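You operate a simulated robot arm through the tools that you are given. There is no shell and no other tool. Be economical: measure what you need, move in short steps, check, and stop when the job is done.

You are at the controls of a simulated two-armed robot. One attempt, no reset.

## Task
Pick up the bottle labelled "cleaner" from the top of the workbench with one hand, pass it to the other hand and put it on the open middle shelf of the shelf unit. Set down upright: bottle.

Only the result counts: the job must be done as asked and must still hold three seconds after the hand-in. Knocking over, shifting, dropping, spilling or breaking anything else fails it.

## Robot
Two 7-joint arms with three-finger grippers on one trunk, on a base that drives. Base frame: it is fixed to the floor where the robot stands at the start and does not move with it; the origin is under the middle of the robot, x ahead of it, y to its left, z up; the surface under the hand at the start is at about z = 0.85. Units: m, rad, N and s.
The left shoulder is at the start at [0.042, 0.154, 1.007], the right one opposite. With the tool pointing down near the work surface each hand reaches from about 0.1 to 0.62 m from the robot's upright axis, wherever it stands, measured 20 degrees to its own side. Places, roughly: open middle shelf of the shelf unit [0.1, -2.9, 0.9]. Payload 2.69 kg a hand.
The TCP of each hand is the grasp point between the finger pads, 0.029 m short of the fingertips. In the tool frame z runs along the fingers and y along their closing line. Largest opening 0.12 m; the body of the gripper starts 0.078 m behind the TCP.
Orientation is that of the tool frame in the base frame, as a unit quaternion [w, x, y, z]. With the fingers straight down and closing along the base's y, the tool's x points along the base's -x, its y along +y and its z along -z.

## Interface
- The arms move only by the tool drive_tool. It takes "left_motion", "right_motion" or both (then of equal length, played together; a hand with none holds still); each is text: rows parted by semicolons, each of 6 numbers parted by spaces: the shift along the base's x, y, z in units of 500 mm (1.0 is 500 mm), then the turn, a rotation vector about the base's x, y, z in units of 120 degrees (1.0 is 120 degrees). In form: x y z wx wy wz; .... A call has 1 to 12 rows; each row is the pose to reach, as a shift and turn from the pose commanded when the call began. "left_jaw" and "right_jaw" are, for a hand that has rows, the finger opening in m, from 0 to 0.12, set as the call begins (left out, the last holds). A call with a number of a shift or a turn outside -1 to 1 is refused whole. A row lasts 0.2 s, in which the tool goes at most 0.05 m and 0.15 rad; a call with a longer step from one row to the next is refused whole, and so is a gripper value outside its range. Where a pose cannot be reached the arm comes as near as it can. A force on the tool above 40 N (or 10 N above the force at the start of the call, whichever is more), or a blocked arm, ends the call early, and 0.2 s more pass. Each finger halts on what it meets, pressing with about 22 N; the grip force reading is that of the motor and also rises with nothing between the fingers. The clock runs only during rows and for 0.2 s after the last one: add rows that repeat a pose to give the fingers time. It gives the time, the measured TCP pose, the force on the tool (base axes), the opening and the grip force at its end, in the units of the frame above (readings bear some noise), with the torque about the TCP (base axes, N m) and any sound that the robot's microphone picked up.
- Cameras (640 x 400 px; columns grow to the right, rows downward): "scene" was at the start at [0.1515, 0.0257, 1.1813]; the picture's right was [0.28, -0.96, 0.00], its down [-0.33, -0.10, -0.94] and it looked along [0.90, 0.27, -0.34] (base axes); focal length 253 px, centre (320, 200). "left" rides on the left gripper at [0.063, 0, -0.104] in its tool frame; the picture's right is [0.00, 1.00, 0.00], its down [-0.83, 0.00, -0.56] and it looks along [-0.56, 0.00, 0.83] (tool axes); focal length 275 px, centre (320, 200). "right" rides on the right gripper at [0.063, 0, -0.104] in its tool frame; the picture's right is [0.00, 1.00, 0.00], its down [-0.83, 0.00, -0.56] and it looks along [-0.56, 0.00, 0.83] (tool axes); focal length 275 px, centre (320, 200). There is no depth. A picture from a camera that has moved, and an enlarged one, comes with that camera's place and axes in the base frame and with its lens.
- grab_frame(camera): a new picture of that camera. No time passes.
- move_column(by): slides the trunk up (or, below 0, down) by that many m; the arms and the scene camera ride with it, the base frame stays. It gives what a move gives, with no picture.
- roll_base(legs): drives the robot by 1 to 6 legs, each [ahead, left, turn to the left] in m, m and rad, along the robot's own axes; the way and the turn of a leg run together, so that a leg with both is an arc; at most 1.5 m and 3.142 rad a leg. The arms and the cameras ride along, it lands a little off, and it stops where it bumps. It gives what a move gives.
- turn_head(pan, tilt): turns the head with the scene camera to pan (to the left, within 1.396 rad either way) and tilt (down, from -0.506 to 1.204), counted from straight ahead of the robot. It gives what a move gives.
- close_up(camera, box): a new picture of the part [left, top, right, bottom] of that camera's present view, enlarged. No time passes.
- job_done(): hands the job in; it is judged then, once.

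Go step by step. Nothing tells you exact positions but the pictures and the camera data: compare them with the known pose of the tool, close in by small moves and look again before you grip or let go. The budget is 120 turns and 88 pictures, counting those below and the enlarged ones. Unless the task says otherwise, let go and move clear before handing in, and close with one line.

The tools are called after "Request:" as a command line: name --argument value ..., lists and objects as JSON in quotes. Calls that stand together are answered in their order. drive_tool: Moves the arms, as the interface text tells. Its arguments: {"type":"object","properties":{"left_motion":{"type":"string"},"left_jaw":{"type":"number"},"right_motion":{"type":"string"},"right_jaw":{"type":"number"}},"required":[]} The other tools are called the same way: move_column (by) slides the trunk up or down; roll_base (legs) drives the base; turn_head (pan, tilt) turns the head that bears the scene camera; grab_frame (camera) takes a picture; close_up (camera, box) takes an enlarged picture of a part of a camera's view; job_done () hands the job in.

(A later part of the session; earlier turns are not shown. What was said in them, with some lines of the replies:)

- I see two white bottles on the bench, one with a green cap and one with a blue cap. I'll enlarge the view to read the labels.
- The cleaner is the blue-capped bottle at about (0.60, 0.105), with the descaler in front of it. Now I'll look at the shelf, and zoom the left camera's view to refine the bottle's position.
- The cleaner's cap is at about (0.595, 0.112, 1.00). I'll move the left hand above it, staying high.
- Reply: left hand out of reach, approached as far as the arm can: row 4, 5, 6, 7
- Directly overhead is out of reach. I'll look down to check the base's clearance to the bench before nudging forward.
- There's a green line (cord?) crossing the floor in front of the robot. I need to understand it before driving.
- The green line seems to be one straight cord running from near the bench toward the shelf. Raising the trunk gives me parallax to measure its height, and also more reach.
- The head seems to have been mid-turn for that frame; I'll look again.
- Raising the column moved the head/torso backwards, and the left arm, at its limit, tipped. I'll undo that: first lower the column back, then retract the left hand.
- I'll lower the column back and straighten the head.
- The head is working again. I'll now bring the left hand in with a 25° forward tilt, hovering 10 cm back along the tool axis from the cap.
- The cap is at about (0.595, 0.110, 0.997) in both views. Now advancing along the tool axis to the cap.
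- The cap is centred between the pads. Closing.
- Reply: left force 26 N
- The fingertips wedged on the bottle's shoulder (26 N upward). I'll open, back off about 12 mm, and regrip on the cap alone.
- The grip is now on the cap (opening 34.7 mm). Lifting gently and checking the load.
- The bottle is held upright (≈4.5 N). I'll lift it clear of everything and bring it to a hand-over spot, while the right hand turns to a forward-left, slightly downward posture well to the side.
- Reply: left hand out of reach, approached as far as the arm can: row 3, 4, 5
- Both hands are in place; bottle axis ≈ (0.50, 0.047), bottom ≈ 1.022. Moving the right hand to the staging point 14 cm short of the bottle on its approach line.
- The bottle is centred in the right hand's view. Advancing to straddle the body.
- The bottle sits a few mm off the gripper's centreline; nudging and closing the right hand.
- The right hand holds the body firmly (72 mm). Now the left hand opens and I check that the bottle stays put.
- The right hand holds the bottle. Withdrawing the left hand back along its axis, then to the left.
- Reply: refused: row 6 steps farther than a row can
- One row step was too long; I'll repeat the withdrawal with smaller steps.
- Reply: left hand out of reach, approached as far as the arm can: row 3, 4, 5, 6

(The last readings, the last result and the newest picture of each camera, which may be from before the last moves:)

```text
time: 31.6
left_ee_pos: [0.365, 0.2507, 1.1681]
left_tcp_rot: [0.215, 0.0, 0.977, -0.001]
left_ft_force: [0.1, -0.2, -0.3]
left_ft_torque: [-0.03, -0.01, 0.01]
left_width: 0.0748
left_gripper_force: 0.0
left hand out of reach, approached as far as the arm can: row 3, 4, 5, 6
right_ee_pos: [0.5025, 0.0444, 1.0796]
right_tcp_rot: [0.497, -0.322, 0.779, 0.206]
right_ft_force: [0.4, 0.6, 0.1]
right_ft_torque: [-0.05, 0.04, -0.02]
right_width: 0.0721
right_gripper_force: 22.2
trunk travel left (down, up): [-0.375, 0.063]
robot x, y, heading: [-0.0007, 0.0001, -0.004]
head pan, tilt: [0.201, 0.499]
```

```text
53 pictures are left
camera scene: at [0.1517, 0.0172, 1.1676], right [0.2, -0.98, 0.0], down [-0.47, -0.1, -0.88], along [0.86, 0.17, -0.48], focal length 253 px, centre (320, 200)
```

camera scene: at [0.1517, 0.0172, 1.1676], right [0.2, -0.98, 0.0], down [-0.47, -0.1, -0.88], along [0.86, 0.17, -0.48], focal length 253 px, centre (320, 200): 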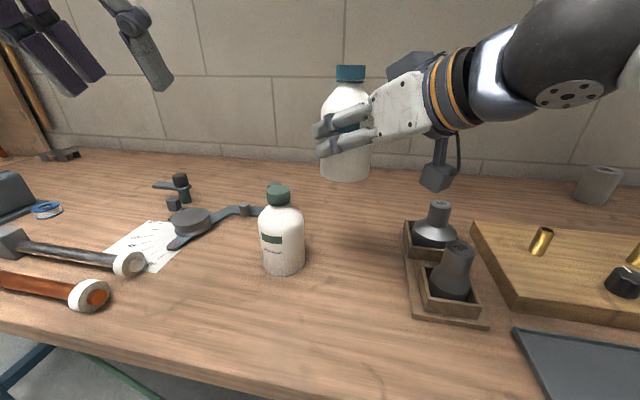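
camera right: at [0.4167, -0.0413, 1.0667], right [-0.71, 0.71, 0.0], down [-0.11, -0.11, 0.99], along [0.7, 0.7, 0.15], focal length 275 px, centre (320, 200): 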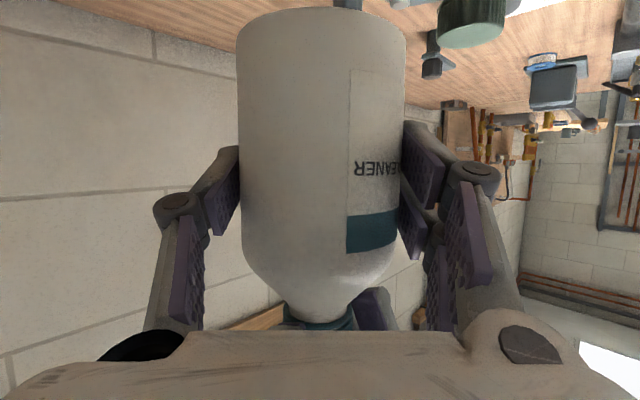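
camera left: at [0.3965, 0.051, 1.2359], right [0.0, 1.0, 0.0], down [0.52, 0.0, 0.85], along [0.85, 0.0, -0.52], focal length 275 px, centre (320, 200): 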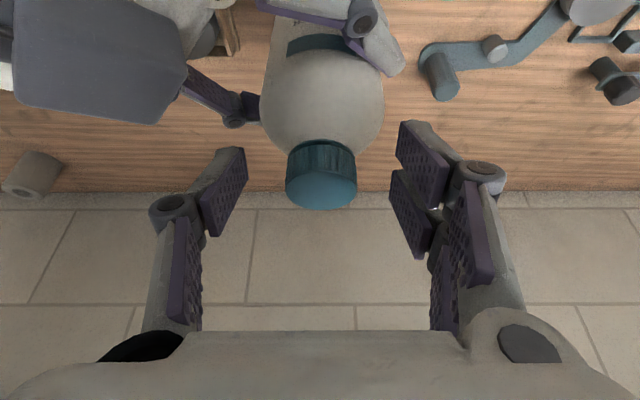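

The bottle is securely in the right hand. I'll retract it a bit and back the base away 0.3 m from the bench, then re-measure the green line by parallax.

Request:
drive_tool --right_motion "-0.05 -0.03 0.03 0 0 0; -0.1 -0.06 0.06 0 0 0; -0.15 -0.09 0.08 0 0 0; -0.2 -0.12 0.08 0 0 0; -0.2 -0.12 0.08 0 0 0"

Request:
roll_base --legs '[[-0.3, 0, 0]]'

Request:
turn_head --pan 0.0 --tilt 0.9

Request:
grab_frame --camera "scene"

```text
time: 32.8
left_ee_pos: [0.3645, 0.2516, 1.1691]
left_tcp_rot: [0.215, 0.001, 0.977, -0.002]
left_ft_force: [0.6, 0.7, 1.0]
left_ft_torque: [-0.01, 0.0, 0.0]
left_width: 0.0751
left_gripper_force: 0.2
right_ee_pos: [0.4028, -0.0183, 1.1172]
right_tcp_rot: [0.496, -0.323, 0.779, 0.206]
right_ft_force: [-0.5, 0.5, -5.0]
right_ft_torque: [-0.05, 0.03, 0.0]
right_width: 0.0721
right_gripper_force: 22.0
trunk travel left (down, up): [-0.375, 0.063]
robot x, y, heading: [0.0052, -0.0022, 0.001]
head pan, tilt: [0.201, 0.499]
```

```text
time: 34.8
left_ee_pos: [0.0695, 0.2518, 1.1688]
left_tcp_rot: [0.216, 0.0, 0.976, -0.001]
left_ft_force: [-0.5, -0.3, 0.3]
left_ft_torque: [0.01, -0.05, 0.02]
left_width: 0.0751
left_gripper_force: 0.0
right_ee_pos: [0.1089, -0.0169, 1.118]
right_tcp_rot: [0.497, -0.322, 0.779, 0.206]
right_ft_force: [0.2, -0.1, -5.0]
right_ft_torque: [-0.06, 0.08, -0.02]
right_width: 0.0718
right_gripper_force: 22.3
trunk travel left (down, up): [-0.375, 0.063]
robot x, y, heading: [-0.292, 0.0007, -0.002]
head pan, tilt: [0.201, 0.499]
```

```text
time: 35.7
left_ee_pos: [0.0691, 0.2521, 1.1682]
left_tcp_rot: [0.214, 0.0, 0.977, -0.001]
left_ft_force: [0.0, -0.2, 0.0]
left_ft_torque: [0.01, 0.02, -0.02]
left_width: 0.075
left_gripper_force: 0.0
right_ee_pos: [0.1092, -0.0171, 1.1187]
right_tcp_rot: [0.496, -0.323, 0.779, 0.206]
right_ft_force: [-0.2, -0.7, -3.6]
right_ft_torque: [-0.05, 0.02, -0.02]
right_width: 0.0725
right_gripper_force: 21.7
trunk travel left (down, up): [-0.375, 0.063]
robot x, y, heading: [-0.2942, 0.0015, -0.001]
head pan, tilt: [0.0, 0.901]
```

```text
52 pictures are left
camera scene: at [-0.1555, -0.0008, 1.1338], right [0.0, -1.0, 0.0], down [-0.78, 0.0, -0.62], along [0.62, 0.0, -0.78], focal length 253 px, centre (320, 200)
```

scene: 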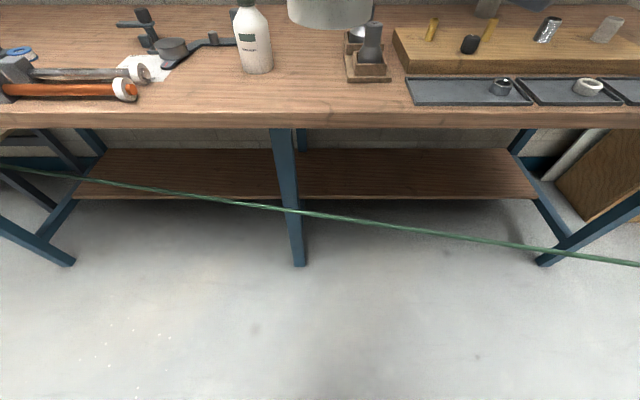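

Parallax shows the green line is a taut cord at z≈0.55 m, running roughly along x ≈ 0.26 + 0.19·y, right up to the shelf. The base must stay on its −x side, though the arms may pass above it. I'll turn right in place and look at the shelf.

Request:
roll_base --legs '[[-0.15, 0, 0], [0, 0, -1.4]]'

Request:
turn_head --pan 0.1 --tilt 0.3

Request:
grab_frame --camera "scene"

```text
time: 40.6
left_ee_pos: [-0.1415, -0.32, 1.1679]
left_tcp_rot: [0.163, 0.635, 0.742, -0.141]
left_ft_force: [0.4, 0.0, 0.2]
left_ft_torque: [0.02, 0.01, -0.03]
left_width: 0.0749
left_gripper_force: 0.1
right_ee_pos: [-0.4016, -0.399, 1.1185]
right_tcp_rot: [0.511, 0.262, 0.802, -0.166]
right_ft_force: [-0.3, 0.2, -3.8]
right_ft_torque: [0.02, 0.04, 0.01]
right_width: 0.0721
right_gripper_force: 22.4
trunk travel left (down, up): [-0.375, 0.063]
robot x, y, heading: [-0.4458, 0.0018, -1.415]
head pan, tilt: [0.0, 0.901]
```

```text
time: 41.6
left_ee_pos: [-0.142, -0.3188, 1.1672]
left_tcp_rot: [0.163, 0.635, 0.742, -0.141]
left_ft_force: [0.9, -0.9, 0.2]
left_ft_torque: [0.02, -0.01, 0.03]
left_width: 0.0749
left_gripper_force: 0.1
right_ee_pos: [-0.4016, -0.3998, 1.1182]
right_tcp_rot: [0.511, 0.261, 0.802, -0.166]
right_ft_force: [0.6, 0.1, -4.3]
right_ft_torque: [0.02, 0.06, -0.02]
right_width: 0.0722
right_gripper_force: 21.9
trunk travel left (down, up): [-0.375, 0.063]
robot x, y, heading: [-0.4447, 0.0015, -1.419]
head pan, tilt: [0.099, 0.3]
```

```text
51 pictures are left
camera scene: at [-0.4148, -0.1545, 1.1859], right [-0.97, -0.25, 0.0], down [-0.07, 0.29, -0.95], along [0.24, -0.92, -0.3], focal length 253 px, centre (320, 200)
```

scene: 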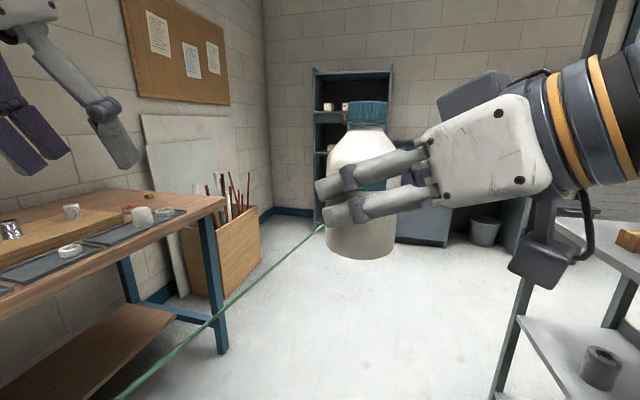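

The path along x≈−0.44 is open between the cord and the cart on the right. Driving 1.25 m toward the shelf.

Request:
roll_base --legs '[[1.25, -0.2, 0]]'

Request:
turn_head --pan 0.35 --tilt 0.35

Request:
grab_frame --camera "scene"

```text
time: 47.9
left_ee_pos: [-0.1334, -1.5748, 1.1685]
left_tcp_rot: [0.164, 0.629, 0.748, -0.138]
left_ft_force: [0.0, 0.5, 0.9]
left_ft_torque: [0.01, -0.02, 0.04]
left_width: 0.0752
left_gripper_force: 0.1
right_ee_pos: [-0.3902, -1.6589, 1.1187]
right_tcp_rot: [0.512, 0.254, 0.804, -0.161]
right_ft_force: [-0.5, 0.4, -3.2]
right_ft_torque: [0.03, 0.03, 0.03]
right_width: 0.0723
right_gripper_force: 22.1
trunk travel left (down, up): [-0.375, 0.063]
robot x, y, heading: [-0.446, -1.26, -1.398]
head pan, tilt: [0.099, 0.3]
```

```text
time: 48.7
left_ee_pos: [-0.1332, -1.5741, 1.1697]
left_tcp_rot: [0.164, 0.629, 0.747, -0.139]
left_ft_force: [0.6, -0.3, -0.2]
left_ft_torque: [0.0, 0.0, 0.0]
left_width: 0.075
left_gripper_force: 0.1
right_ee_pos: [-0.3913, -1.6589, 1.1183]
right_tcp_rot: [0.512, 0.254, 0.805, -0.161]
right_ft_force: [0.3, 0.1, -3.9]
right_ft_torque: [0.03, 0.03, 0.02]
right_width: 0.0723
right_gripper_force: 22.0
trunk travel left (down, up): [-0.375, 0.063]
robot x, y, heading: [-0.443, -1.2559, -1.397]
head pan, tilt: [0.351, 0.351]
```

```text
50 pictures are left
camera scene: at [-0.3875, -1.4039, 1.1813], right [-0.87, -0.5, 0.0], down [-0.17, 0.3, -0.94], along [0.47, -0.81, -0.34], focal length 253 px, centre (320, 200)
```

scene: 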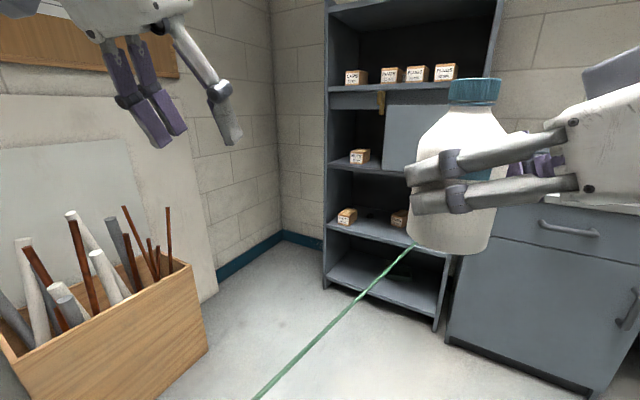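

I can see the shelf well: front plane y≈−2.67, middle board at z≈0.87, open bay from the door edge x≈−0.03 to x≈0.29, with a box around (0.17, −2.85). I plan to stand bottle at about (0.06, −2.73). Driving closer while keeping the base clear of the cord and turned about −45°.

Request:
roll_base --legs '[[0.35, -0.1, 0], [0, 0, 0.6]]'

Request:
turn_head --pan 0.0 --tilt 1.2

Request:
grab_frame --camera "scene"

```text
time: 52.7
left_ee_pos: [-0.0502, -1.7129, 1.1675]
left_tcp_rot: [0.197, 0.384, 0.898, -0.086]
left_ft_force: [0.1, 0.4, 0.2]
left_ft_torque: [-0.03, 0.0, 0.03]
left_width: 0.075
left_gripper_force: 0.0
right_ee_pos: [-0.2172, -1.9257, 1.1186]
right_tcp_rot: [0.537, 0.011, 0.843, -0.007]
right_ft_force: [-0.2, -0.2, -4.5]
right_ft_torque: [0.01, 0.06, 0.01]
right_width: 0.0723
right_gripper_force: 22.2
trunk travel left (down, up): [-0.375, 0.063]
robot x, y, heading: [-0.4819, -1.6261, -0.807]
head pan, tilt: [0.351, 0.351]
```

```text
time: 53.9
left_ee_pos: [-0.0498, -1.7124, 1.1693]
left_tcp_rot: [0.197, 0.385, 0.897, -0.086]
left_ft_force: [1.1, 0.6, 0.5]
left_ft_torque: [0.02, -0.01, -0.01]
left_width: 0.075
left_gripper_force: 0.2
right_ee_pos: [-0.2184, -1.9264, 1.1177]
right_tcp_rot: [0.536, 0.011, 0.844, -0.007]
right_ft_force: [-0.3, -0.2, -4.7]
right_ft_torque: [0.03, 0.05, 0.01]
right_width: 0.0725
right_gripper_force: 22.4
trunk travel left (down, up): [-0.375, 0.063]
robot x, y, heading: [-0.4838, -1.6255, -0.813]
head pan, tilt: [0.0, 1.201]
```

```text
49 pictures are left
camera scene: at [-0.4014, -1.7107, 1.1139], right [-0.72, -0.69, 0.0], down [-0.64, 0.68, -0.36], along [0.25, -0.26, -0.93], focal length 253 px, centre (320, 200)
```

scene: 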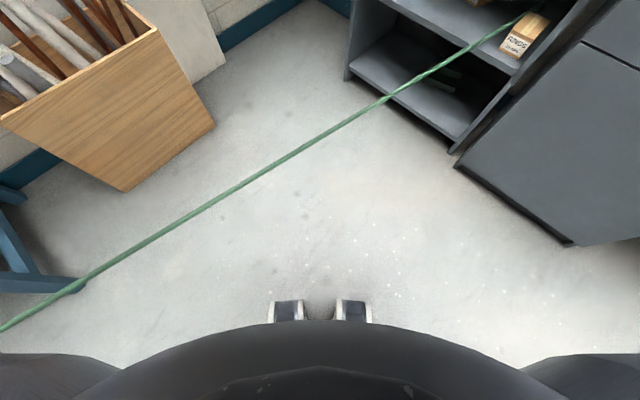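

The cord's geometry is confirmed. Sliding the base diagonally to about (−0.48, −2.15), still ~0.32 m clear of the cord.

Request:
roll_base --legs '[[0.383, -0.359, 0.03]]'

Request:
grab_frame --camera "scene"

Request:
turn_head --pan 0.0 --tilt 0.3

Request:
grab_frame --camera "scene"

```text
time: 57.2
left_ee_pos: [-0.0362, -2.2199, 1.1684]
left_tcp_rot: [0.198, 0.37, 0.904, -0.081]
left_ft_force: [-1.1, 0.0, 1.1]
left_ft_torque: [0.01, 0.0, 0.0]
left_width: 0.0752
left_gripper_force: 0.0
right_ee_pos: [-0.1967, -2.4392, 1.1177]
right_tcp_rot: [0.537, -0.004, 0.844, 0.003]
right_ft_force: [-0.4, 0.0, -3.9]
right_ft_torque: [0.0, 0.03, -0.02]
right_width: 0.072
right_gripper_force: 22.4
trunk travel left (down, up): [-0.375, 0.063]
robot x, y, heading: [-0.4677, -2.1433, -0.781]
head pan, tilt: [0.0, 1.201]
```

```text
48 pictures are left
camera scene: at [-0.3876, -2.2297, 1.1139], right [-0.7, -0.71, 0.0], down [-0.66, 0.65, -0.36], along [0.26, -0.25, -0.93], focal length 253 px, centre (320, 200)
```

scene: 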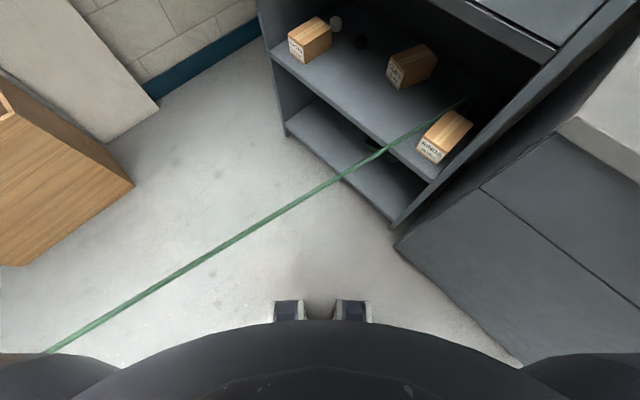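

```text
time: 58.4
left_ee_pos: [-0.0354, -2.2198, 1.1693]
left_tcp_rot: [0.199, 0.37, 0.904, -0.082]
left_ft_force: [-0.6, 0.2, -0.4]
left_ft_torque: [-0.03, -0.06, 0.0]
left_width: 0.0749
left_gripper_force: 0.1
right_ee_pos: [-0.1964, -2.438, 1.1183]
right_tcp_rot: [0.536, -0.003, 0.844, 0.002]
right_ft_force: [-0.8, -0.2, -4.4]
right_ft_torque: [-0.02, 0.05, 0.04]
right_width: 0.0721
right_gripper_force: 22.1
trunk travel left (down, up): [-0.375, 0.063]
robot x, y, heading: [-0.473, -2.1439, -0.778]
head pan, tilt: [0.0, 0.3]
```

```text
47 pictures are left
camera scene: at [-0.3609, -2.2557, 1.1859], right [-0.7, -0.71, 0.0], down [-0.21, 0.21, -0.95], along [0.68, -0.67, -0.3], focal length 253 px, centre (320, 200)
```

scene: 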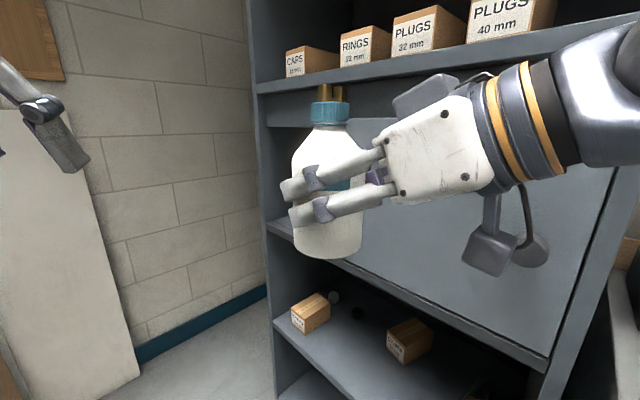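

The base is well placed, 0.3 m from the cord. I'll move the empty left hand away, then turn the right hand so it points nearly straight into the shelf, still outside it.

Request:
drive_tool --left_motion "0.016 0.072 0 0 0 0; 0.032 0.144 0 0 0 0; 0.048 0.216 0 0 0 0; 0.064 0.288 0 0 0 0; 0.08 0.36 0 0 0 0; 0.08 0.36 0 0 0 0"

Request:
drive_tool --right_motion "0.033 -0.012 0 0 0 -0.06; 0.066 -0.025 0 0 0 -0.121; 0.1 -0.037 0 0 0 -0.182; 0.133 -0.05 0 0 0 -0.242; 0.166 -0.062 0 0 0 -0.303; 0.2 -0.075 0 0 0 -0.364; 0.232 -0.087 0 0 0 -0.424; 0.265 -0.1 0 0 0 -0.485; 0.3 -0.112 0 0 0 -0.546; 0.332 -0.124 0 0 0 -0.606; 0.332 -0.124 0 0 0 -0.667; 0.332 -0.124 0 0 0 -0.667"

Request:
grab_frame --camera "scene"

Request:
grab_frame --camera "right"

```text
time: 59.8
left_ee_pos: [0.0357, -2.1159, 1.1065]
left_tcp_rot: [0.199, 0.37, 0.903, -0.082]
left_ft_force: [0.1, 0.1, 0.4]
left_ft_torque: [-0.01, -0.01, -0.02]
left_width: 0.0751
left_gripper_force: 0.0
left hand out of reach, approached as far as the arm can: row 1, 2, 3, 4, 5, 6
right_ee_pos: [-0.1956, -2.4383, 1.118]
right_tcp_rot: [0.536, -0.003, 0.844, 0.002]
right_ft_force: [-0.2, 0.8, -3.9]
right_ft_torque: [0.01, 0.04, -0.03]
right_width: 0.0721
right_gripper_force: 21.7
trunk travel left (down, up): [-0.375, 0.063]
robot x, y, heading: [-0.4759, -2.1416, -0.777]
head pan, tilt: [0.0, 0.3]
```

```text
time: 62.4
left_ee_pos: [0.034, -2.1169, 1.1068]
left_tcp_rot: [0.199, 0.37, 0.904, -0.083]
left_ft_force: [-0.1, -0.2, -0.5]
left_ft_torque: [0.02, 0.04, 0.0]
left_width: 0.0749
left_gripper_force: 0.1
right_ee_pos: [-0.0519, -2.5146, 1.1129]
right_tcp_rot: [0.412, 0.54, 0.649, -0.342]
right_ft_force: [-0.1, -0.6, -4.6]
right_ft_torque: [0.05, -0.01, 0.02]
right_width: 0.0723
right_gripper_force: 22.0
right hand out of reach, approached as far as the arm can: row 10, 11, 12
trunk travel left (down, up): [-0.375, 0.063]
robot x, y, heading: [-0.4717, -2.1454, -0.776]
head pan, tilt: [0.0, 0.3]
```

```text
46 pictures are left
camera scene: at [-0.3607, -2.2555, 1.186], right [-0.7, -0.71, 0.0], down [-0.21, 0.21, -0.96], along [0.68, -0.67, -0.3], focal length 253 px, centre (320, 200)
```

scene: 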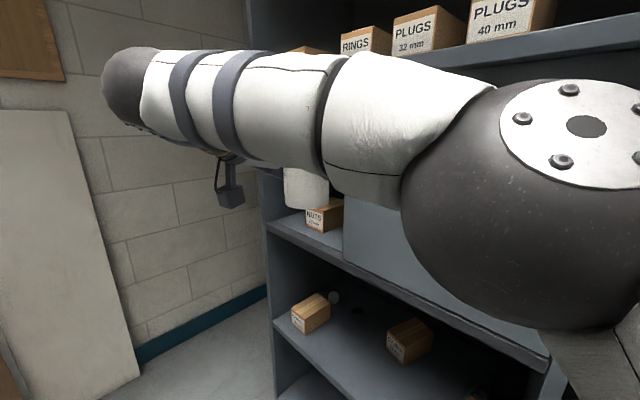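

```text
45 pictures are left
camera right: at [-0.0741, -2.3949, 1.1011], right [0.98, 0.18, 0.0], down [-0.02, 0.15, 0.99], along [0.18, -0.97, 0.15], focal length 275 px, centre (320, 200)
```

right: 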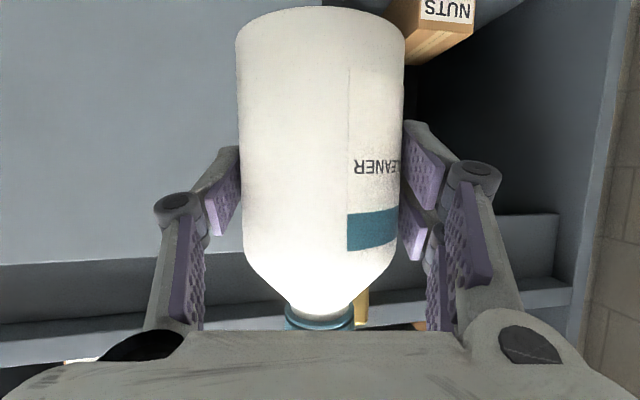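

The arm nears a limit here; I'll refine the box and bay geometry before choosing the stance.

Request:
close_up --camera "scene" --box '[255, 150, 375, 270]'

Request:
close_up --camera "right" --box '[380, 0, 640, 200]'

```text
3.33 times, centred on (315, 210) of scene
camera zoom: at [-0.3607, -2.2555, 1.186], right [-0.7, -0.71, 0.0], down [-0.21, 0.21, -0.96], along [0.68, -0.67, -0.3], focal length 844 px, centre (337, 167)
```

zoom: 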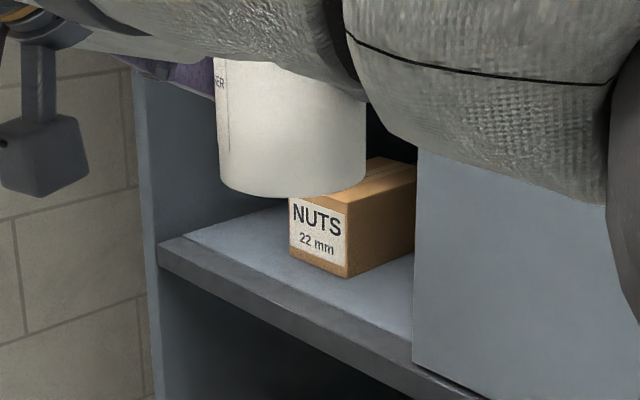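

```text
2.00 times, centred on (510, 100) of right
camera zoom: at [-0.0741, -2.3949, 1.1011], right [0.98, 0.18, 0.0], down [-0.02, 0.15, 0.99], along [0.18, -0.97, 0.15], focal length 551 px, centre (-60, 400)
```

zoom: 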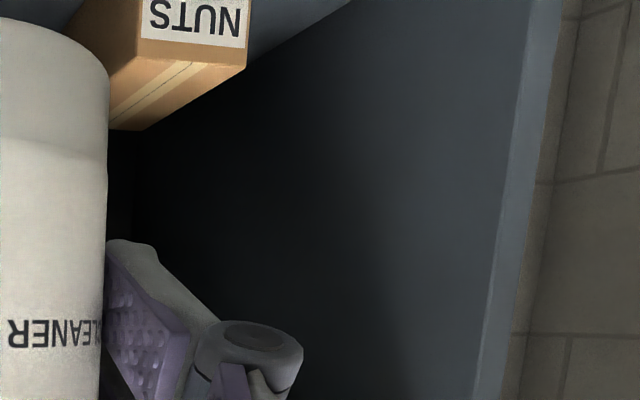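

Refined: door edge x≈−0.015, box front at y≈−2.743 spanning x 0.123–0.195. So the bottle goes to about (0.068, −2.715), hand pointing straight in (−y). The base must stand closer with heading near 0°. First I retract the arm and check the base's side extents.

Request:
drive_tool --right_motion "-0.03 0.011 0 0 0 0.05; -0.06 0.022 0 0 0 0.1; -0.1 0.034 0 0 0 0.15; -0.13 0.045 0 0 0 0.2; -0.166 0.056 0 0 0 0.25; -0.2 0.068 0 0 0 0.3; -0.232 0.079 0 0 0 0.35; -0.265 0.09 0 0 0 0.4; -0.3 0.102 0 0 0 0.45; -0.332 0.113 0 0 0 0.5; -0.332 0.124 0 0 0 0.55; -0.332 0.124 0 0 0 0.55"

Request:
turn_head --pan -1.39 --tilt 1.0

Request:
grab_frame --camera "scene"

Request:
turn_head --pan 1.39 --tilt 1.0

Request:
grab_frame --camera "scene"

```text
time: 65.0
left_ee_pos: [0.0348, -2.1161, 1.1071]
left_tcp_rot: [0.2, 0.371, 0.903, -0.083]
left_ft_force: [0.2, -0.3, -0.2]
left_ft_torque: [-0.02, 0.02, -0.01]
left_width: 0.0752
left_gripper_force: 0.1
right_ee_pos: [-0.2208, -2.4538, 1.1133]
right_tcp_rot: [0.532, 0.099, 0.838, -0.063]
right_ft_force: [-0.1, -0.6, -4.1]
right_ft_torque: [-0.01, 0.03, 0.0]
right_width: 0.0722
right_gripper_force: 22.1
trunk travel left (down, up): [-0.375, 0.063]
robot x, y, heading: [-0.47, -2.1463, -0.774]
head pan, tilt: [0.0, 0.3]
```

```text
time: 66.5
left_ee_pos: [0.0356, -2.1168, 1.1077]
left_tcp_rot: [0.199, 0.37, 0.904, -0.082]
left_ft_force: [-0.9, 0.3, -0.7]
left_ft_torque: [0.02, -0.03, 0.01]
left_width: 0.0749
left_gripper_force: 0.1
right_ee_pos: [-0.2213, -2.4537, 1.1141]
right_tcp_rot: [0.533, 0.099, 0.838, -0.063]
right_ft_force: [0.7, 0.0, -3.9]
right_ft_torque: [0.03, 0.06, 0.05]
right_width: 0.0722
right_gripper_force: 21.5
trunk travel left (down, up): [-0.375, 0.063]
robot x, y, heading: [-0.4721, -2.1442, -0.77]
head pan, tilt: [-1.389, 1.0]
```

```text
42 pictures are left
camera scene: at [-0.4665, -2.248, 1.1265], right [-0.83, 0.56, 0.0], down [0.47, 0.7, -0.54], along [-0.3, -0.45, -0.84], focal length 253 px, centre (320, 200)
```

scene: 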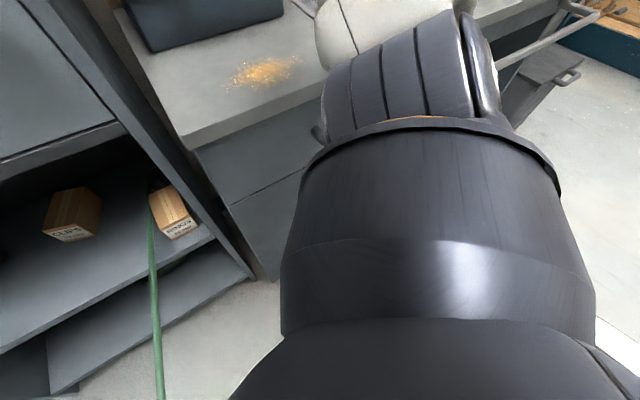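

```text
time: 69.0
left_ee_pos: [0.0342, -2.1168, 1.1064]
left_tcp_rot: [0.2, 0.37, 0.904, -0.083]
left_ft_force: [0.0, -0.5, 0.7]
left_ft_torque: [0.01, -0.01, 0.03]
left_width: 0.075
left_gripper_force: 0.1
right_ee_pos: [-0.2202, -2.4548, 1.1126]
right_tcp_rot: [0.533, 0.1, 0.838, -0.064]
right_ft_force: [0.4, -0.9, -4.7]
right_ft_torque: [0.04, 0.05, 0.06]
right_width: 0.0723
right_gripper_force: 22.0
trunk travel left (down, up): [-0.375, 0.063]
robot x, y, heading: [-0.4702, -2.1419, -0.778]
head pan, tilt: [1.389, 1.0]
```

```text
41 pictures are left
camera scene: at [-0.4623, -2.2522, 1.1281], right [-0.87, 0.49, 0.0], down [0.41, 0.72, -0.56], along [-0.27, -0.49, -0.83], focal length 253 px, centre (320, 200)
```

scene: 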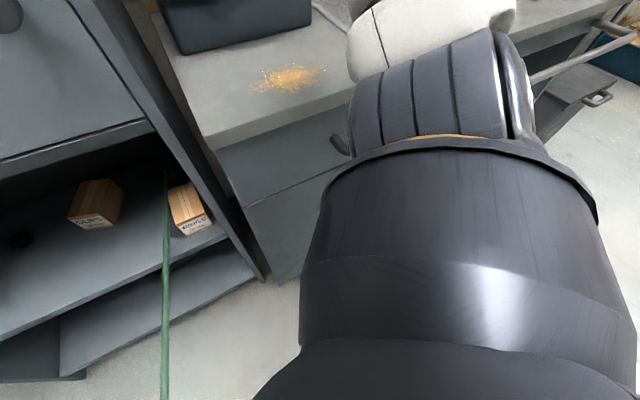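

The head jams against the shoulder at steep tilt, so I'll tilt up before panning. A better stance is to stand back from the cord with heading ≈ +0.35 rad and reach out to the robot's right, which keeps the elbow off the shelf. I'll back off and turn there.

Request:
turn_head --pan -1.3 --tilt 0.3

Request:
roll_base --legs '[[-0.142, 0.173, 0], [0, 0, 1.12]]'

Request:
grab_frame --camera "scene"

```text
time: 71.3
left_ee_pos: [0.0347, -2.117, 1.106]
left_tcp_rot: [0.2, 0.369, 0.904, -0.082]
left_ft_force: [-1.0, 0.5, -0.6]
left_ft_torque: [0.02, 0.02, -0.01]
left_width: 0.0753
left_gripper_force: 0.1
right_ee_pos: [-0.221, -2.4546, 1.1143]
right_tcp_rot: [0.533, 0.1, 0.838, -0.063]
right_ft_force: [-0.1, -0.5, -4.4]
right_ft_torque: [-0.01, 0.06, -0.02]
right_width: 0.072
right_gripper_force: 21.9
trunk travel left (down, up): [-0.375, 0.063]
robot x, y, heading: [-0.4692, -2.1438, -0.777]
head pan, tilt: [-1.3, 0.3]
```

```text
time: 76.0
left_ee_pos: [-0.2378, -1.4622, 1.1076]
left_tcp_rot: [0.214, -0.146, 0.965, 0.031]
left_ft_force: [-0.7, 0.2, -0.4]
left_ft_torque: [-0.01, 0.02, 0.04]
left_width: 0.0751
left_gripper_force: 0.0
right_ee_pos: [-0.0621, -1.847, 1.1133]
right_tcp_rot: [0.489, -0.345, 0.771, 0.219]
right_ft_force: [0.5, 0.2, -4.1]
right_ft_torque: [-0.05, 0.04, -0.01]
right_width: 0.0722
right_gripper_force: 22.2
trunk travel left (down, up): [-0.375, 0.063]
robot x, y, heading: [-0.4541, -1.9197, 0.303]
head pan, tilt: [-1.3, 0.3]
```

```text
40 pictures are left
camera scene: at [-0.3439, -1.9821, 1.186], right [-0.84, -0.54, 0.0], down [-0.16, 0.25, -0.96], along [0.52, -0.8, -0.3], focal length 253 px, centre (320, 200)
```

scene: 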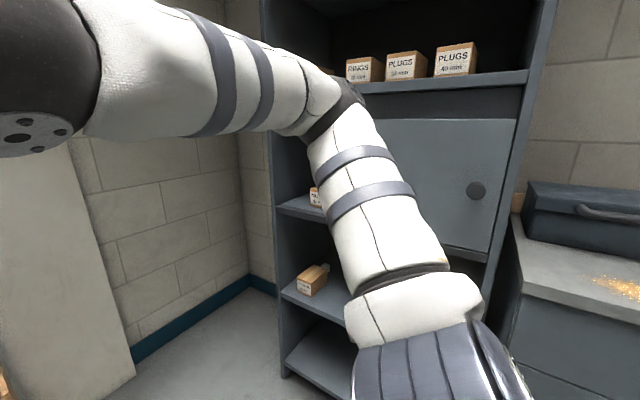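

Now swinging the right hand toward the shelf side in two stages (well outside the shelf, above the cord).

Request:
drive_tool --right_motion "0.022 -0.05 0 0 0 -0.05; 0.045 -0.1 0 0 0 -0.1; 0.067 -0.152 0 0 0 -0.15; 0.09 -0.2 0 0 0 -0.2; 0.112 -0.253 0 0 0 -0.25; 0.134 -0.304 0 0 0 -0.3; 0.157 -0.354 0 0 0 -0.35; 0.18 -0.405 0 0 0 -0.4; 0.2 -0.455 0 0 0 -0.45; 0.224 -0.506 0 0 0 -0.5; 0.224 -0.506 0 0 0 -0.5"

Request:
grab_frame --camera "scene"

```text
time: 78.4
left_ee_pos: [-0.239, -1.4628, 1.1072]
left_tcp_rot: [0.213, -0.146, 0.965, 0.032]
left_ft_force: [-0.3, 0.8, 0.7]
left_ft_torque: [0.03, 0.02, 0.03]
left_width: 0.0749
left_gripper_force: 0.0
right_ee_pos: [0.0509, -2.102, 1.1128]
right_tcp_rot: [0.534, 0.089, 0.839, -0.056]
right_ft_force: [-0.2, -0.6, -4.4]
right_ft_torque: [0.03, 0.03, -0.01]
right_width: 0.0719
right_gripper_force: 22.5
trunk travel left (down, up): [-0.375, 0.063]
robot x, y, heading: [-0.4539, -1.9257, 0.3]
head pan, tilt: [-1.3, 0.3]
```

```text
39 pictures are left
camera scene: at [-0.3439, -1.9822, 1.186], right [-0.84, -0.54, 0.0], down [-0.16, 0.25, -0.96], along [0.52, -0.8, -0.3], focal length 253 px, centre (320, 200)
```

scene: 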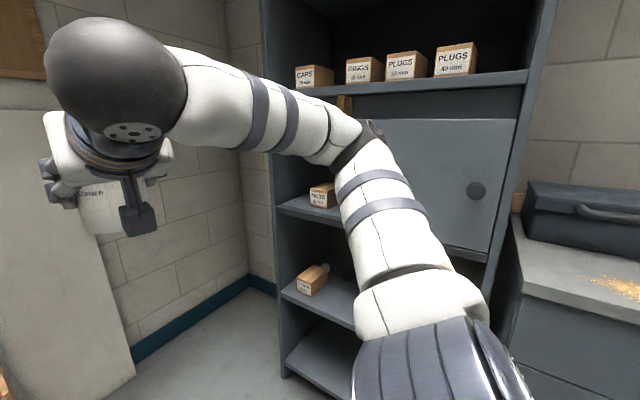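

Continuing the swing to final direction (−70°) and lowering towards shelf height, still ~15 cm outside the shelf.

Request:
drive_tool --right_motion "0 -0.06 -0.03 0 0 -0.05; 0 -0.12 -0.06 0 0 -0.1; 0 -0.18 -0.09 0 0 -0.15; 0 -0.25 -0.12 0 0 -0.2; 0 -0.32 -0.15 0 0 -0.25; 0 -0.39 -0.18 0 0 -0.3; 0 -0.46 -0.2 0 0 -0.35; 0.006 -0.53 -0.22 0 0 -0.4; 0.006 -0.6 -0.24 0 0 -0.44; 0.006 -0.676 -0.27 0 0 -0.483; 0.006 -0.676 -0.27 0 0 -0.483"

Request:
grab_frame --camera "scene"

Request:
grab_frame --camera "right"

```text
time: 80.8
left_ee_pos: [-0.239, -1.4627, 1.1073]
left_tcp_rot: [0.213, -0.148, 0.965, 0.032]
left_ft_force: [0.6, -0.1, -0.5]
left_ft_torque: [0.01, -0.01, -0.02]
left_width: 0.075
left_gripper_force: 0.1
right_ee_pos: [0.0521, -2.4387, 0.9797]
right_tcp_rot: [0.439, 0.484, 0.691, -0.308]
right_ft_force: [0.2, 1.1, -4.2]
right_ft_torque: [0.09, 0.0, -0.01]
right_width: 0.0723
right_gripper_force: 22.0
right hand out of reach, approached as far as the arm can: row 7, 8
trunk travel left (down, up): [-0.375, 0.063]
robot x, y, heading: [-0.4545, -1.9207, 0.302]
head pan, tilt: [-1.3, 0.3]
```

```text
38 pictures are left
camera scene: at [-0.3439, -1.9822, 1.186], right [-0.84, -0.54, 0.0], down [-0.16, 0.25, -0.96], along [0.52, -0.8, -0.3], focal length 253 px, centre (320, 200)
```

scene: 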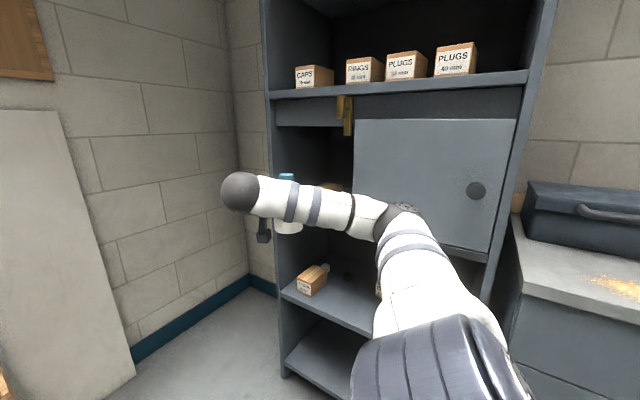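

```text
37 pictures are left
camera right: at [0.0102, -2.3248, 0.966], right [0.94, 0.35, 0.0], down [-0.05, 0.14, 0.99], along [0.34, -0.93, 0.15], focal length 275 px, centre (320, 200)
```

right: 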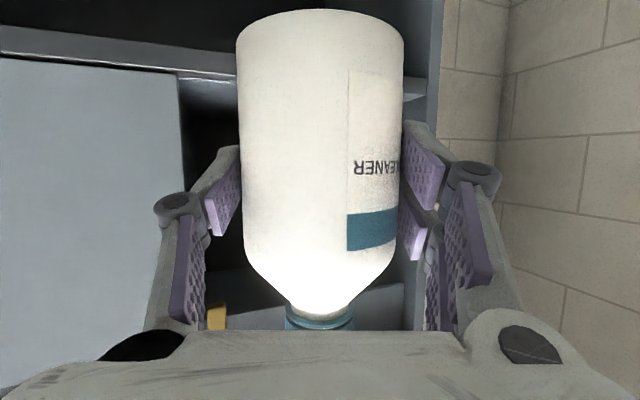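

The pose works and the elbow still has bend left. Testing how much further the arm reaches straight into −y from this base position (still outside the shelf).

Request:
drive_tool --right_motion "0.005 -0.05 0 0 0 0; 0.01 -0.1 0 0 0 0; 0.015 -0.15 0 0 0 0; 0.02 -0.2 0 0 0 0; 0.02 -0.2 0 0 0 0"

Request:
grab_frame --camera "scene"

```text
time: 82.0
left_ee_pos: [-0.2392, -1.4625, 1.1074]
left_tcp_rot: [0.213, -0.146, 0.966, 0.032]
left_ft_force: [-0.4, 0.0, -0.2]
left_ft_torque: [-0.01, 0.01, 0.0]
left_width: 0.0747
left_gripper_force: 0.0
right_ee_pos: [0.0611, -2.5395, 0.9783]
right_tcp_rot: [0.44, 0.483, 0.692, -0.306]
right_ft_force: [-1.2, 0.3, -5.2]
right_ft_torque: [0.05, 0.03, 0.02]
right_width: 0.0722
right_gripper_force: 22.5
trunk travel left (down, up): [-0.375, 0.063]
robot x, y, heading: [-0.4581, -1.9225, 0.304]
head pan, tilt: [-1.3, 0.3]
```

```text
36 pictures are left
camera scene: at [-0.3438, -1.9824, 1.186], right [-0.84, -0.54, 0.0], down [-0.16, 0.25, -0.96], along [0.52, -0.8, -0.3], focal length 253 px, centre (320, 200)
```

scene: 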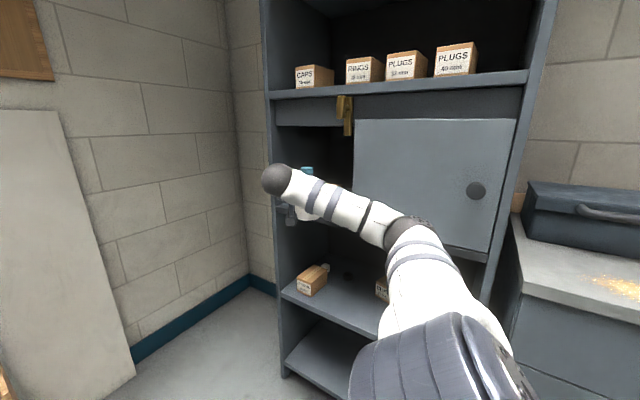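

The base can stay here. Advancing 8 cm more and lowering 3 cm, still in front of the shelf edge, then checking alignment.

Request:
drive_tool --right_motion "0.01 -0.05 -0.02 0 0 0; 0.02 -0.1 -0.04 0 0 0; 0.034 -0.16 -0.06 0 0 0; 0.034 -0.16 -0.06 0 0 0"

Request:
grab_frame --camera "right"

Request:
close_up --camera "scene" --box '[250, 80, 450, 280]'

```text
time: 83.0
left_ee_pos: [-0.2382, -1.4631, 1.106]
left_tcp_rot: [0.214, -0.146, 0.965, 0.032]
left_ft_force: [0.4, 0.1, -0.1]
left_ft_torque: [0.0, 0.02, 0.03]
left_width: 0.0751
left_gripper_force: 0.1
right_ee_pos: [0.0784, -2.6189, 0.9487]
right_tcp_rot: [0.44, 0.484, 0.692, -0.307]
right_ft_force: [0.1, 0.0, -4.3]
right_ft_torque: [0.06, -0.02, -0.03]
right_width: 0.0723
right_gripper_force: 21.9
trunk travel left (down, up): [-0.375, 0.063]
robot x, y, heading: [-0.4524, -1.9235, 0.304]
head pan, tilt: [-1.3, 0.3]
```

```text
35 pictures are left
camera right: at [0.0365, -2.5052, 0.935], right [0.94, 0.35, 0.0], down [-0.05, 0.14, 0.99], along [0.34, -0.93, 0.15], focal length 275 px, centre (320, 200)
```

right: 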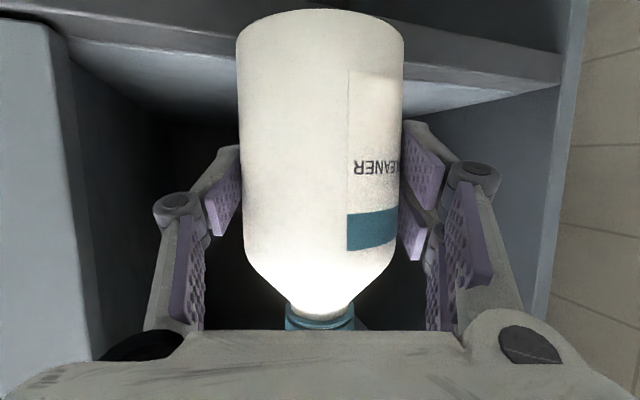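

```text
2.00 times, centred on (350, 180) of scene
camera zoom: at [-0.3439, -1.9824, 1.186], right [-0.84, -0.54, 0.0], down [-0.16, 0.25, -0.96], along [0.52, -0.8, -0.3], focal length 506 px, centre (260, 240)
```

zoom: 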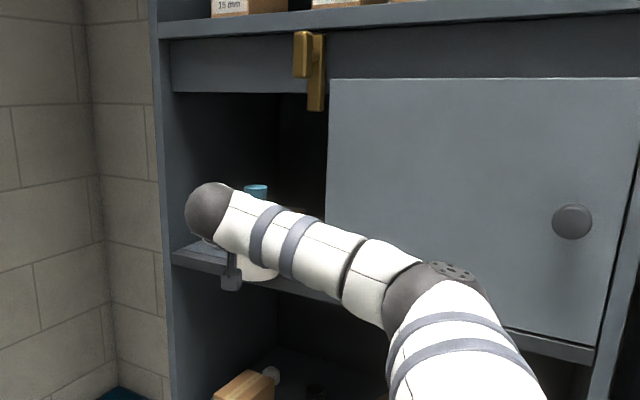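

Alignment looks right: door edge ≈ −0.03, board at z ≈ 0.87. Sliding in to y = −2.715 at about 2 cm above the board.

Request:
drive_tool --right_motion "0 -0.05 0 0 0 0; 0 -0.1 0 0 0 0; 0 -0.15 0 0 0 0; 0 -0.19 0 0 0 0; 0 -0.19 0 0 0 0"

Request:
grab_frame --camera "right"

Request:
close_up --camera "scene" --box '[250, 80, 450, 280]'

```text
time: 84.2
left_ee_pos: [-0.2376, -1.4626, 1.1076]
left_tcp_rot: [0.213, -0.147, 0.965, 0.032]
left_ft_force: [-0.4, 0.4, 0.2]
left_ft_torque: [-0.03, -0.01, -0.02]
left_width: 0.0749
left_gripper_force: 0.1
right_ee_pos: [0.0785, -2.7145, 0.9488]
right_tcp_rot: [0.44, 0.483, 0.692, -0.307]
right_ft_force: [0.0, 0.2, -4.6]
right_ft_torque: [0.06, 0.02, -0.02]
right_width: 0.0723
right_gripper_force: 22.1
trunk travel left (down, up): [-0.375, 0.063]
robot x, y, heading: [-0.4524, -1.9231, 0.304]
head pan, tilt: [-1.3, 0.3]
```

```text
33 pictures are left
camera right: at [0.0372, -2.6009, 0.9354], right [0.94, 0.35, 0.0], down [-0.05, 0.14, 0.99], along [0.34, -0.93, 0.15], focal length 275 px, centre (320, 200)
```

right: 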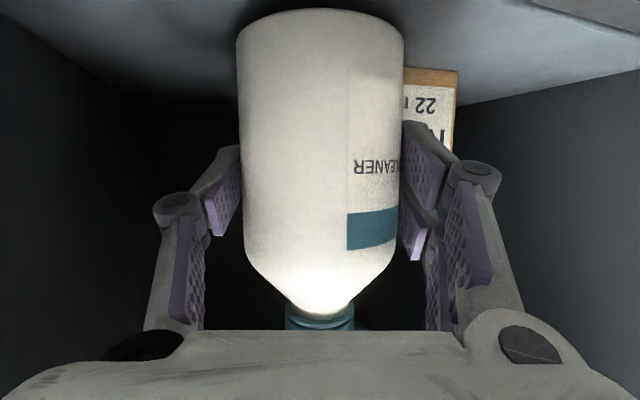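

```text
2.00 times, centred on (350, 180) of scene
camera zoom: at [-0.3438, -1.9827, 1.186], right [-0.84, -0.54, 0.0], down [-0.16, 0.25, -0.96], along [0.52, -0.8, -0.3], focal length 506 px, centre (260, 240)
```

zoom: 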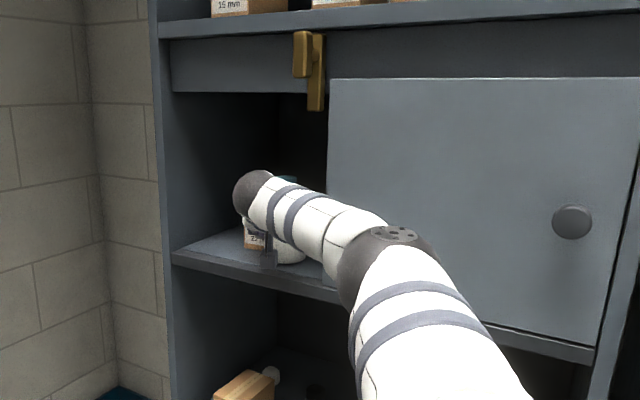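

The bottle is inside the bay, clear of door and box. Going 1.2 cm deeper, then lowering gently.

Request:
drive_tool --right_motion "0 -0.024 0 0 0 0; 0 -0.024 -0.014 0 0 0; 0 -0.024 -0.028 0 0 0; 0 -0.024 -0.028 0 0 0"

Request:
close_up --camera "scene" --box '[290, 150, 370, 230]'

```text
time: 85.2
left_ee_pos: [-0.24, -1.4605, 1.1073]
left_tcp_rot: [0.215, -0.146, 0.965, 0.03]
left_ft_force: [0.0, -0.3, 0.2]
left_ft_torque: [0.02, 0.03, 0.0]
left_width: 0.0752
left_gripper_force: 0.0
right_ee_pos: [0.079, -2.7256, 0.9389]
right_tcp_rot: [0.442, 0.482, 0.691, -0.307]
right_ft_force: [0.0, -3.3, 20.5]
right_ft_torque: [-0.47, -0.04, 0.08]
right_width: 0.0727
right_gripper_force: 22.0
trunk travel left (down, up): [-0.375, 0.063]
robot x, y, heading: [-0.4516, -1.9209, 0.3]
head pan, tilt: [-1.3, 0.3]
```

```text
5.00 times, centred on (330, 190) of scene
camera zoom: at [-0.3456, -1.9805, 1.1864], right [-0.84, -0.54, 0.0], down [-0.16, 0.25, -0.96], along [0.52, -0.8, -0.29], focal length 1266 px, centre (270, 250)
```

zoom: 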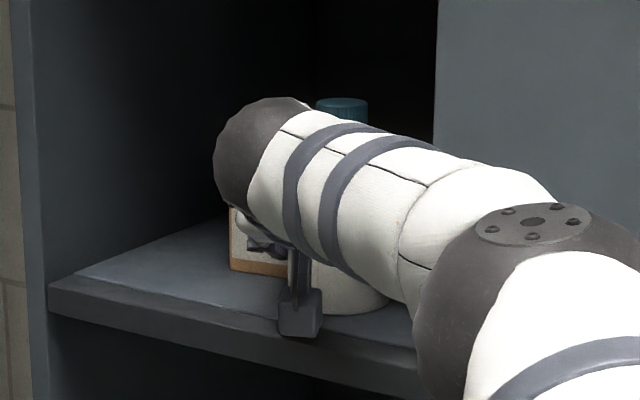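

Force 20 N upward shows the bottle's bottom is on the board. I'll ease the pressing by 3 mm, then open slightly.

Request:
drive_tool --right_motion "0 0 0.005 0 0 0; 0 0 0.005 0 0 0"

Request:
drive_tool --right_motion "0 0 0 0 0 0; 0 0 0 0 0 0; 0 0 0 0 0 0" --right_jaw 0.09

Request:
grab_frame --camera "right"

Request:
close_up --camera "scene" --box '[290, 150, 370, 230]'

```text
time: 85.8
left_ee_pos: [-0.2399, -1.4608, 1.1058]
left_tcp_rot: [0.214, -0.146, 0.965, 0.03]
left_ft_force: [0.7, 0.0, -0.3]
left_ft_torque: [0.02, 0.0, 0.02]
left_width: 0.075
left_gripper_force: 0.0
right_ee_pos: [0.0792, -2.7247, 0.9372]
right_tcp_rot: [0.441, 0.483, 0.692, -0.306]
right_ft_force: [-1.1, 3.6, 10.2]
right_ft_torque: [-0.17, -0.23, 0.06]
right_width: 0.0723
right_gripper_force: 22.2
trunk travel left (down, up): [-0.375, 0.063]
robot x, y, heading: [-0.4497, -1.9192, 0.299]
head pan, tilt: [-1.3, 0.3]
```

```text
time: 86.6
left_ee_pos: [-0.2381, -1.4638, 1.1066]
left_tcp_rot: [0.212, -0.147, 0.965, 0.032]
left_ft_force: [0.1, -0.1, 0.0]
left_ft_torque: [-0.05, -0.03, 0.01]
left_width: 0.0751
left_gripper_force: 0.1
right_ee_pos: [0.0789, -2.7268, 0.9361]
right_tcp_rot: [0.44, 0.483, 0.692, -0.307]
right_ft_force: [0.5, -0.2, 0.0]
right_ft_torque: [0.02, -0.03, 0.0]
right_width: 0.0899
right_gripper_force: 0.1
trunk travel left (down, up): [-0.375, 0.063]
robot x, y, heading: [-0.4552, -1.9213, 0.301]
head pan, tilt: [-1.3, 0.3]
```

```text
30 pictures are left
camera right: at [0.0372, -2.6124, 0.9241], right [0.94, 0.35, 0.0], down [-0.05, 0.14, 0.99], along [0.34, -0.93, 0.15], focal length 275 px, centre (320, 200)
```

right: 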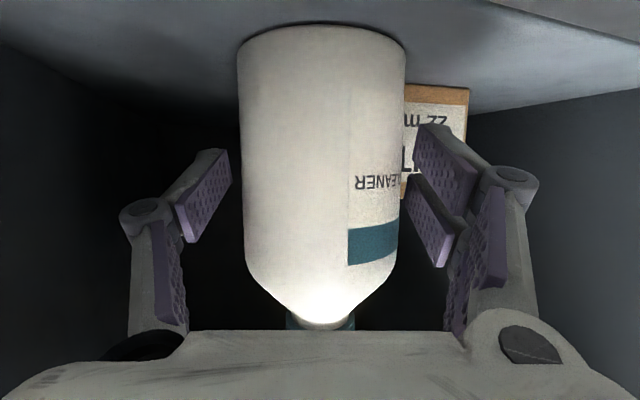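

```text
5.00 times, centred on (330, 190) of scene
camera zoom: at [-0.3441, -1.9821, 1.186], right [-0.84, -0.54, 0.0], down [-0.16, 0.25, -0.96], along [0.52, -0.8, -0.3], focal length 1266 px, centre (270, 250)
```

zoom: 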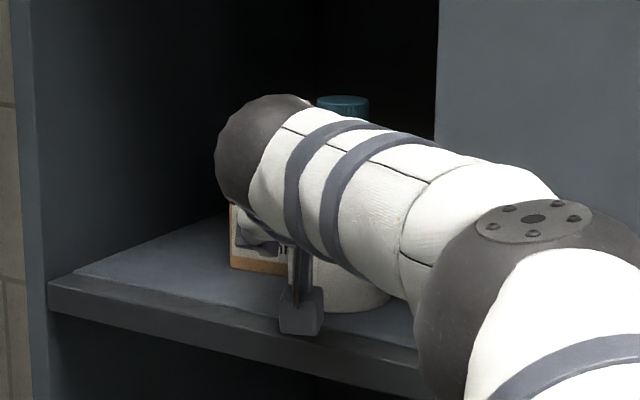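

Released; the bottle stands free with clearance both sides. Withdrawing straight back along the hand's axis.

Request:
drive_tool --right_motion "-0.014 0.037 0 0 0 0; -0.034 0.094 0 0 0 0; -0.055 0.15 0 0 0 0; -0.075 0.207 0 0 0 0; -0.103 0.282 0.02 0 0 0; -0.13 0.357 0.04 0 0 0; -0.15 0.43 0.06 0 0 0; -0.15 0.43 0.06 0 0 0"

Request:
grab_frame --camera "right"

Request:
close_up --camera "scene" --box '[250, 80, 450, 280]'

```text
time: 88.4
left_ee_pos: [-0.239, -1.463, 1.107]
left_tcp_rot: [0.213, -0.145, 0.966, 0.031]
left_ft_force: [-0.3, 0.2, 0.2]
left_ft_torque: [0.03, 0.0, 0.01]
left_width: 0.075
left_gripper_force: 0.0
right_ee_pos: [0.0028, -2.5122, 0.9668]
right_tcp_rot: [0.439, 0.484, 0.691, -0.308]
right_ft_force: [-0.2, -1.1, -0.5]
right_ft_torque: [0.01, 0.01, -0.03]
right_width: 0.0899
right_gripper_force: 0.0
trunk travel left (down, up): [-0.375, 0.063]
robot x, y, heading: [-0.4531, -1.9189, 0.295]
head pan, tilt: [-1.3, 0.3]
```

```text
28 pictures are left
camera right: at [-0.0377, -2.3975, 0.9538], right [0.94, 0.35, 0.0], down [-0.05, 0.14, 0.99], along [0.34, -0.93, 0.15], focal length 275 px, centre (320, 200)
```

right: 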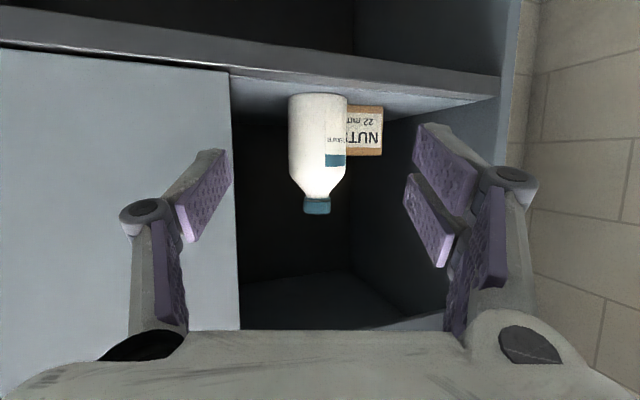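

```text
2.00 times, centred on (350, 180) of scene
camera zoom: at [-0.3441, -1.9824, 1.186], right [-0.84, -0.54, 0.0], down [-0.16, 0.25, -0.96], along [0.52, -0.8, -0.3], focal length 506 px, centre (260, 240)
```

zoom: 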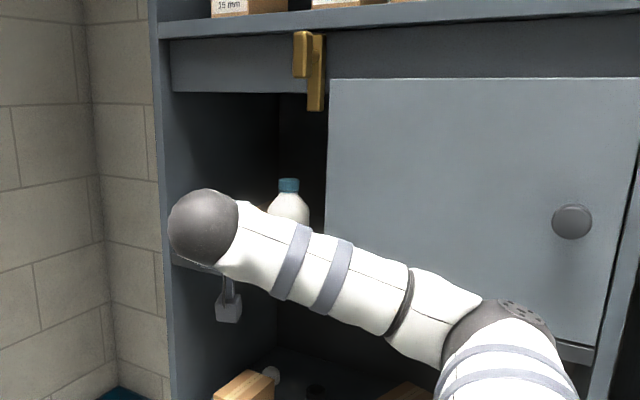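

The bottle stands upright on the middle shelf beside the untouched NUTS box, and both hands are clear. Handing in.

Request:
job_done

```text
The job is handed in.
```

I picked the cleaner bottle up with the left hand, passed it to the right, and set it upright on the open middle shelf. The last pictures show it standing free next to the box of nuts, and I saw nothing else knocked or moved.
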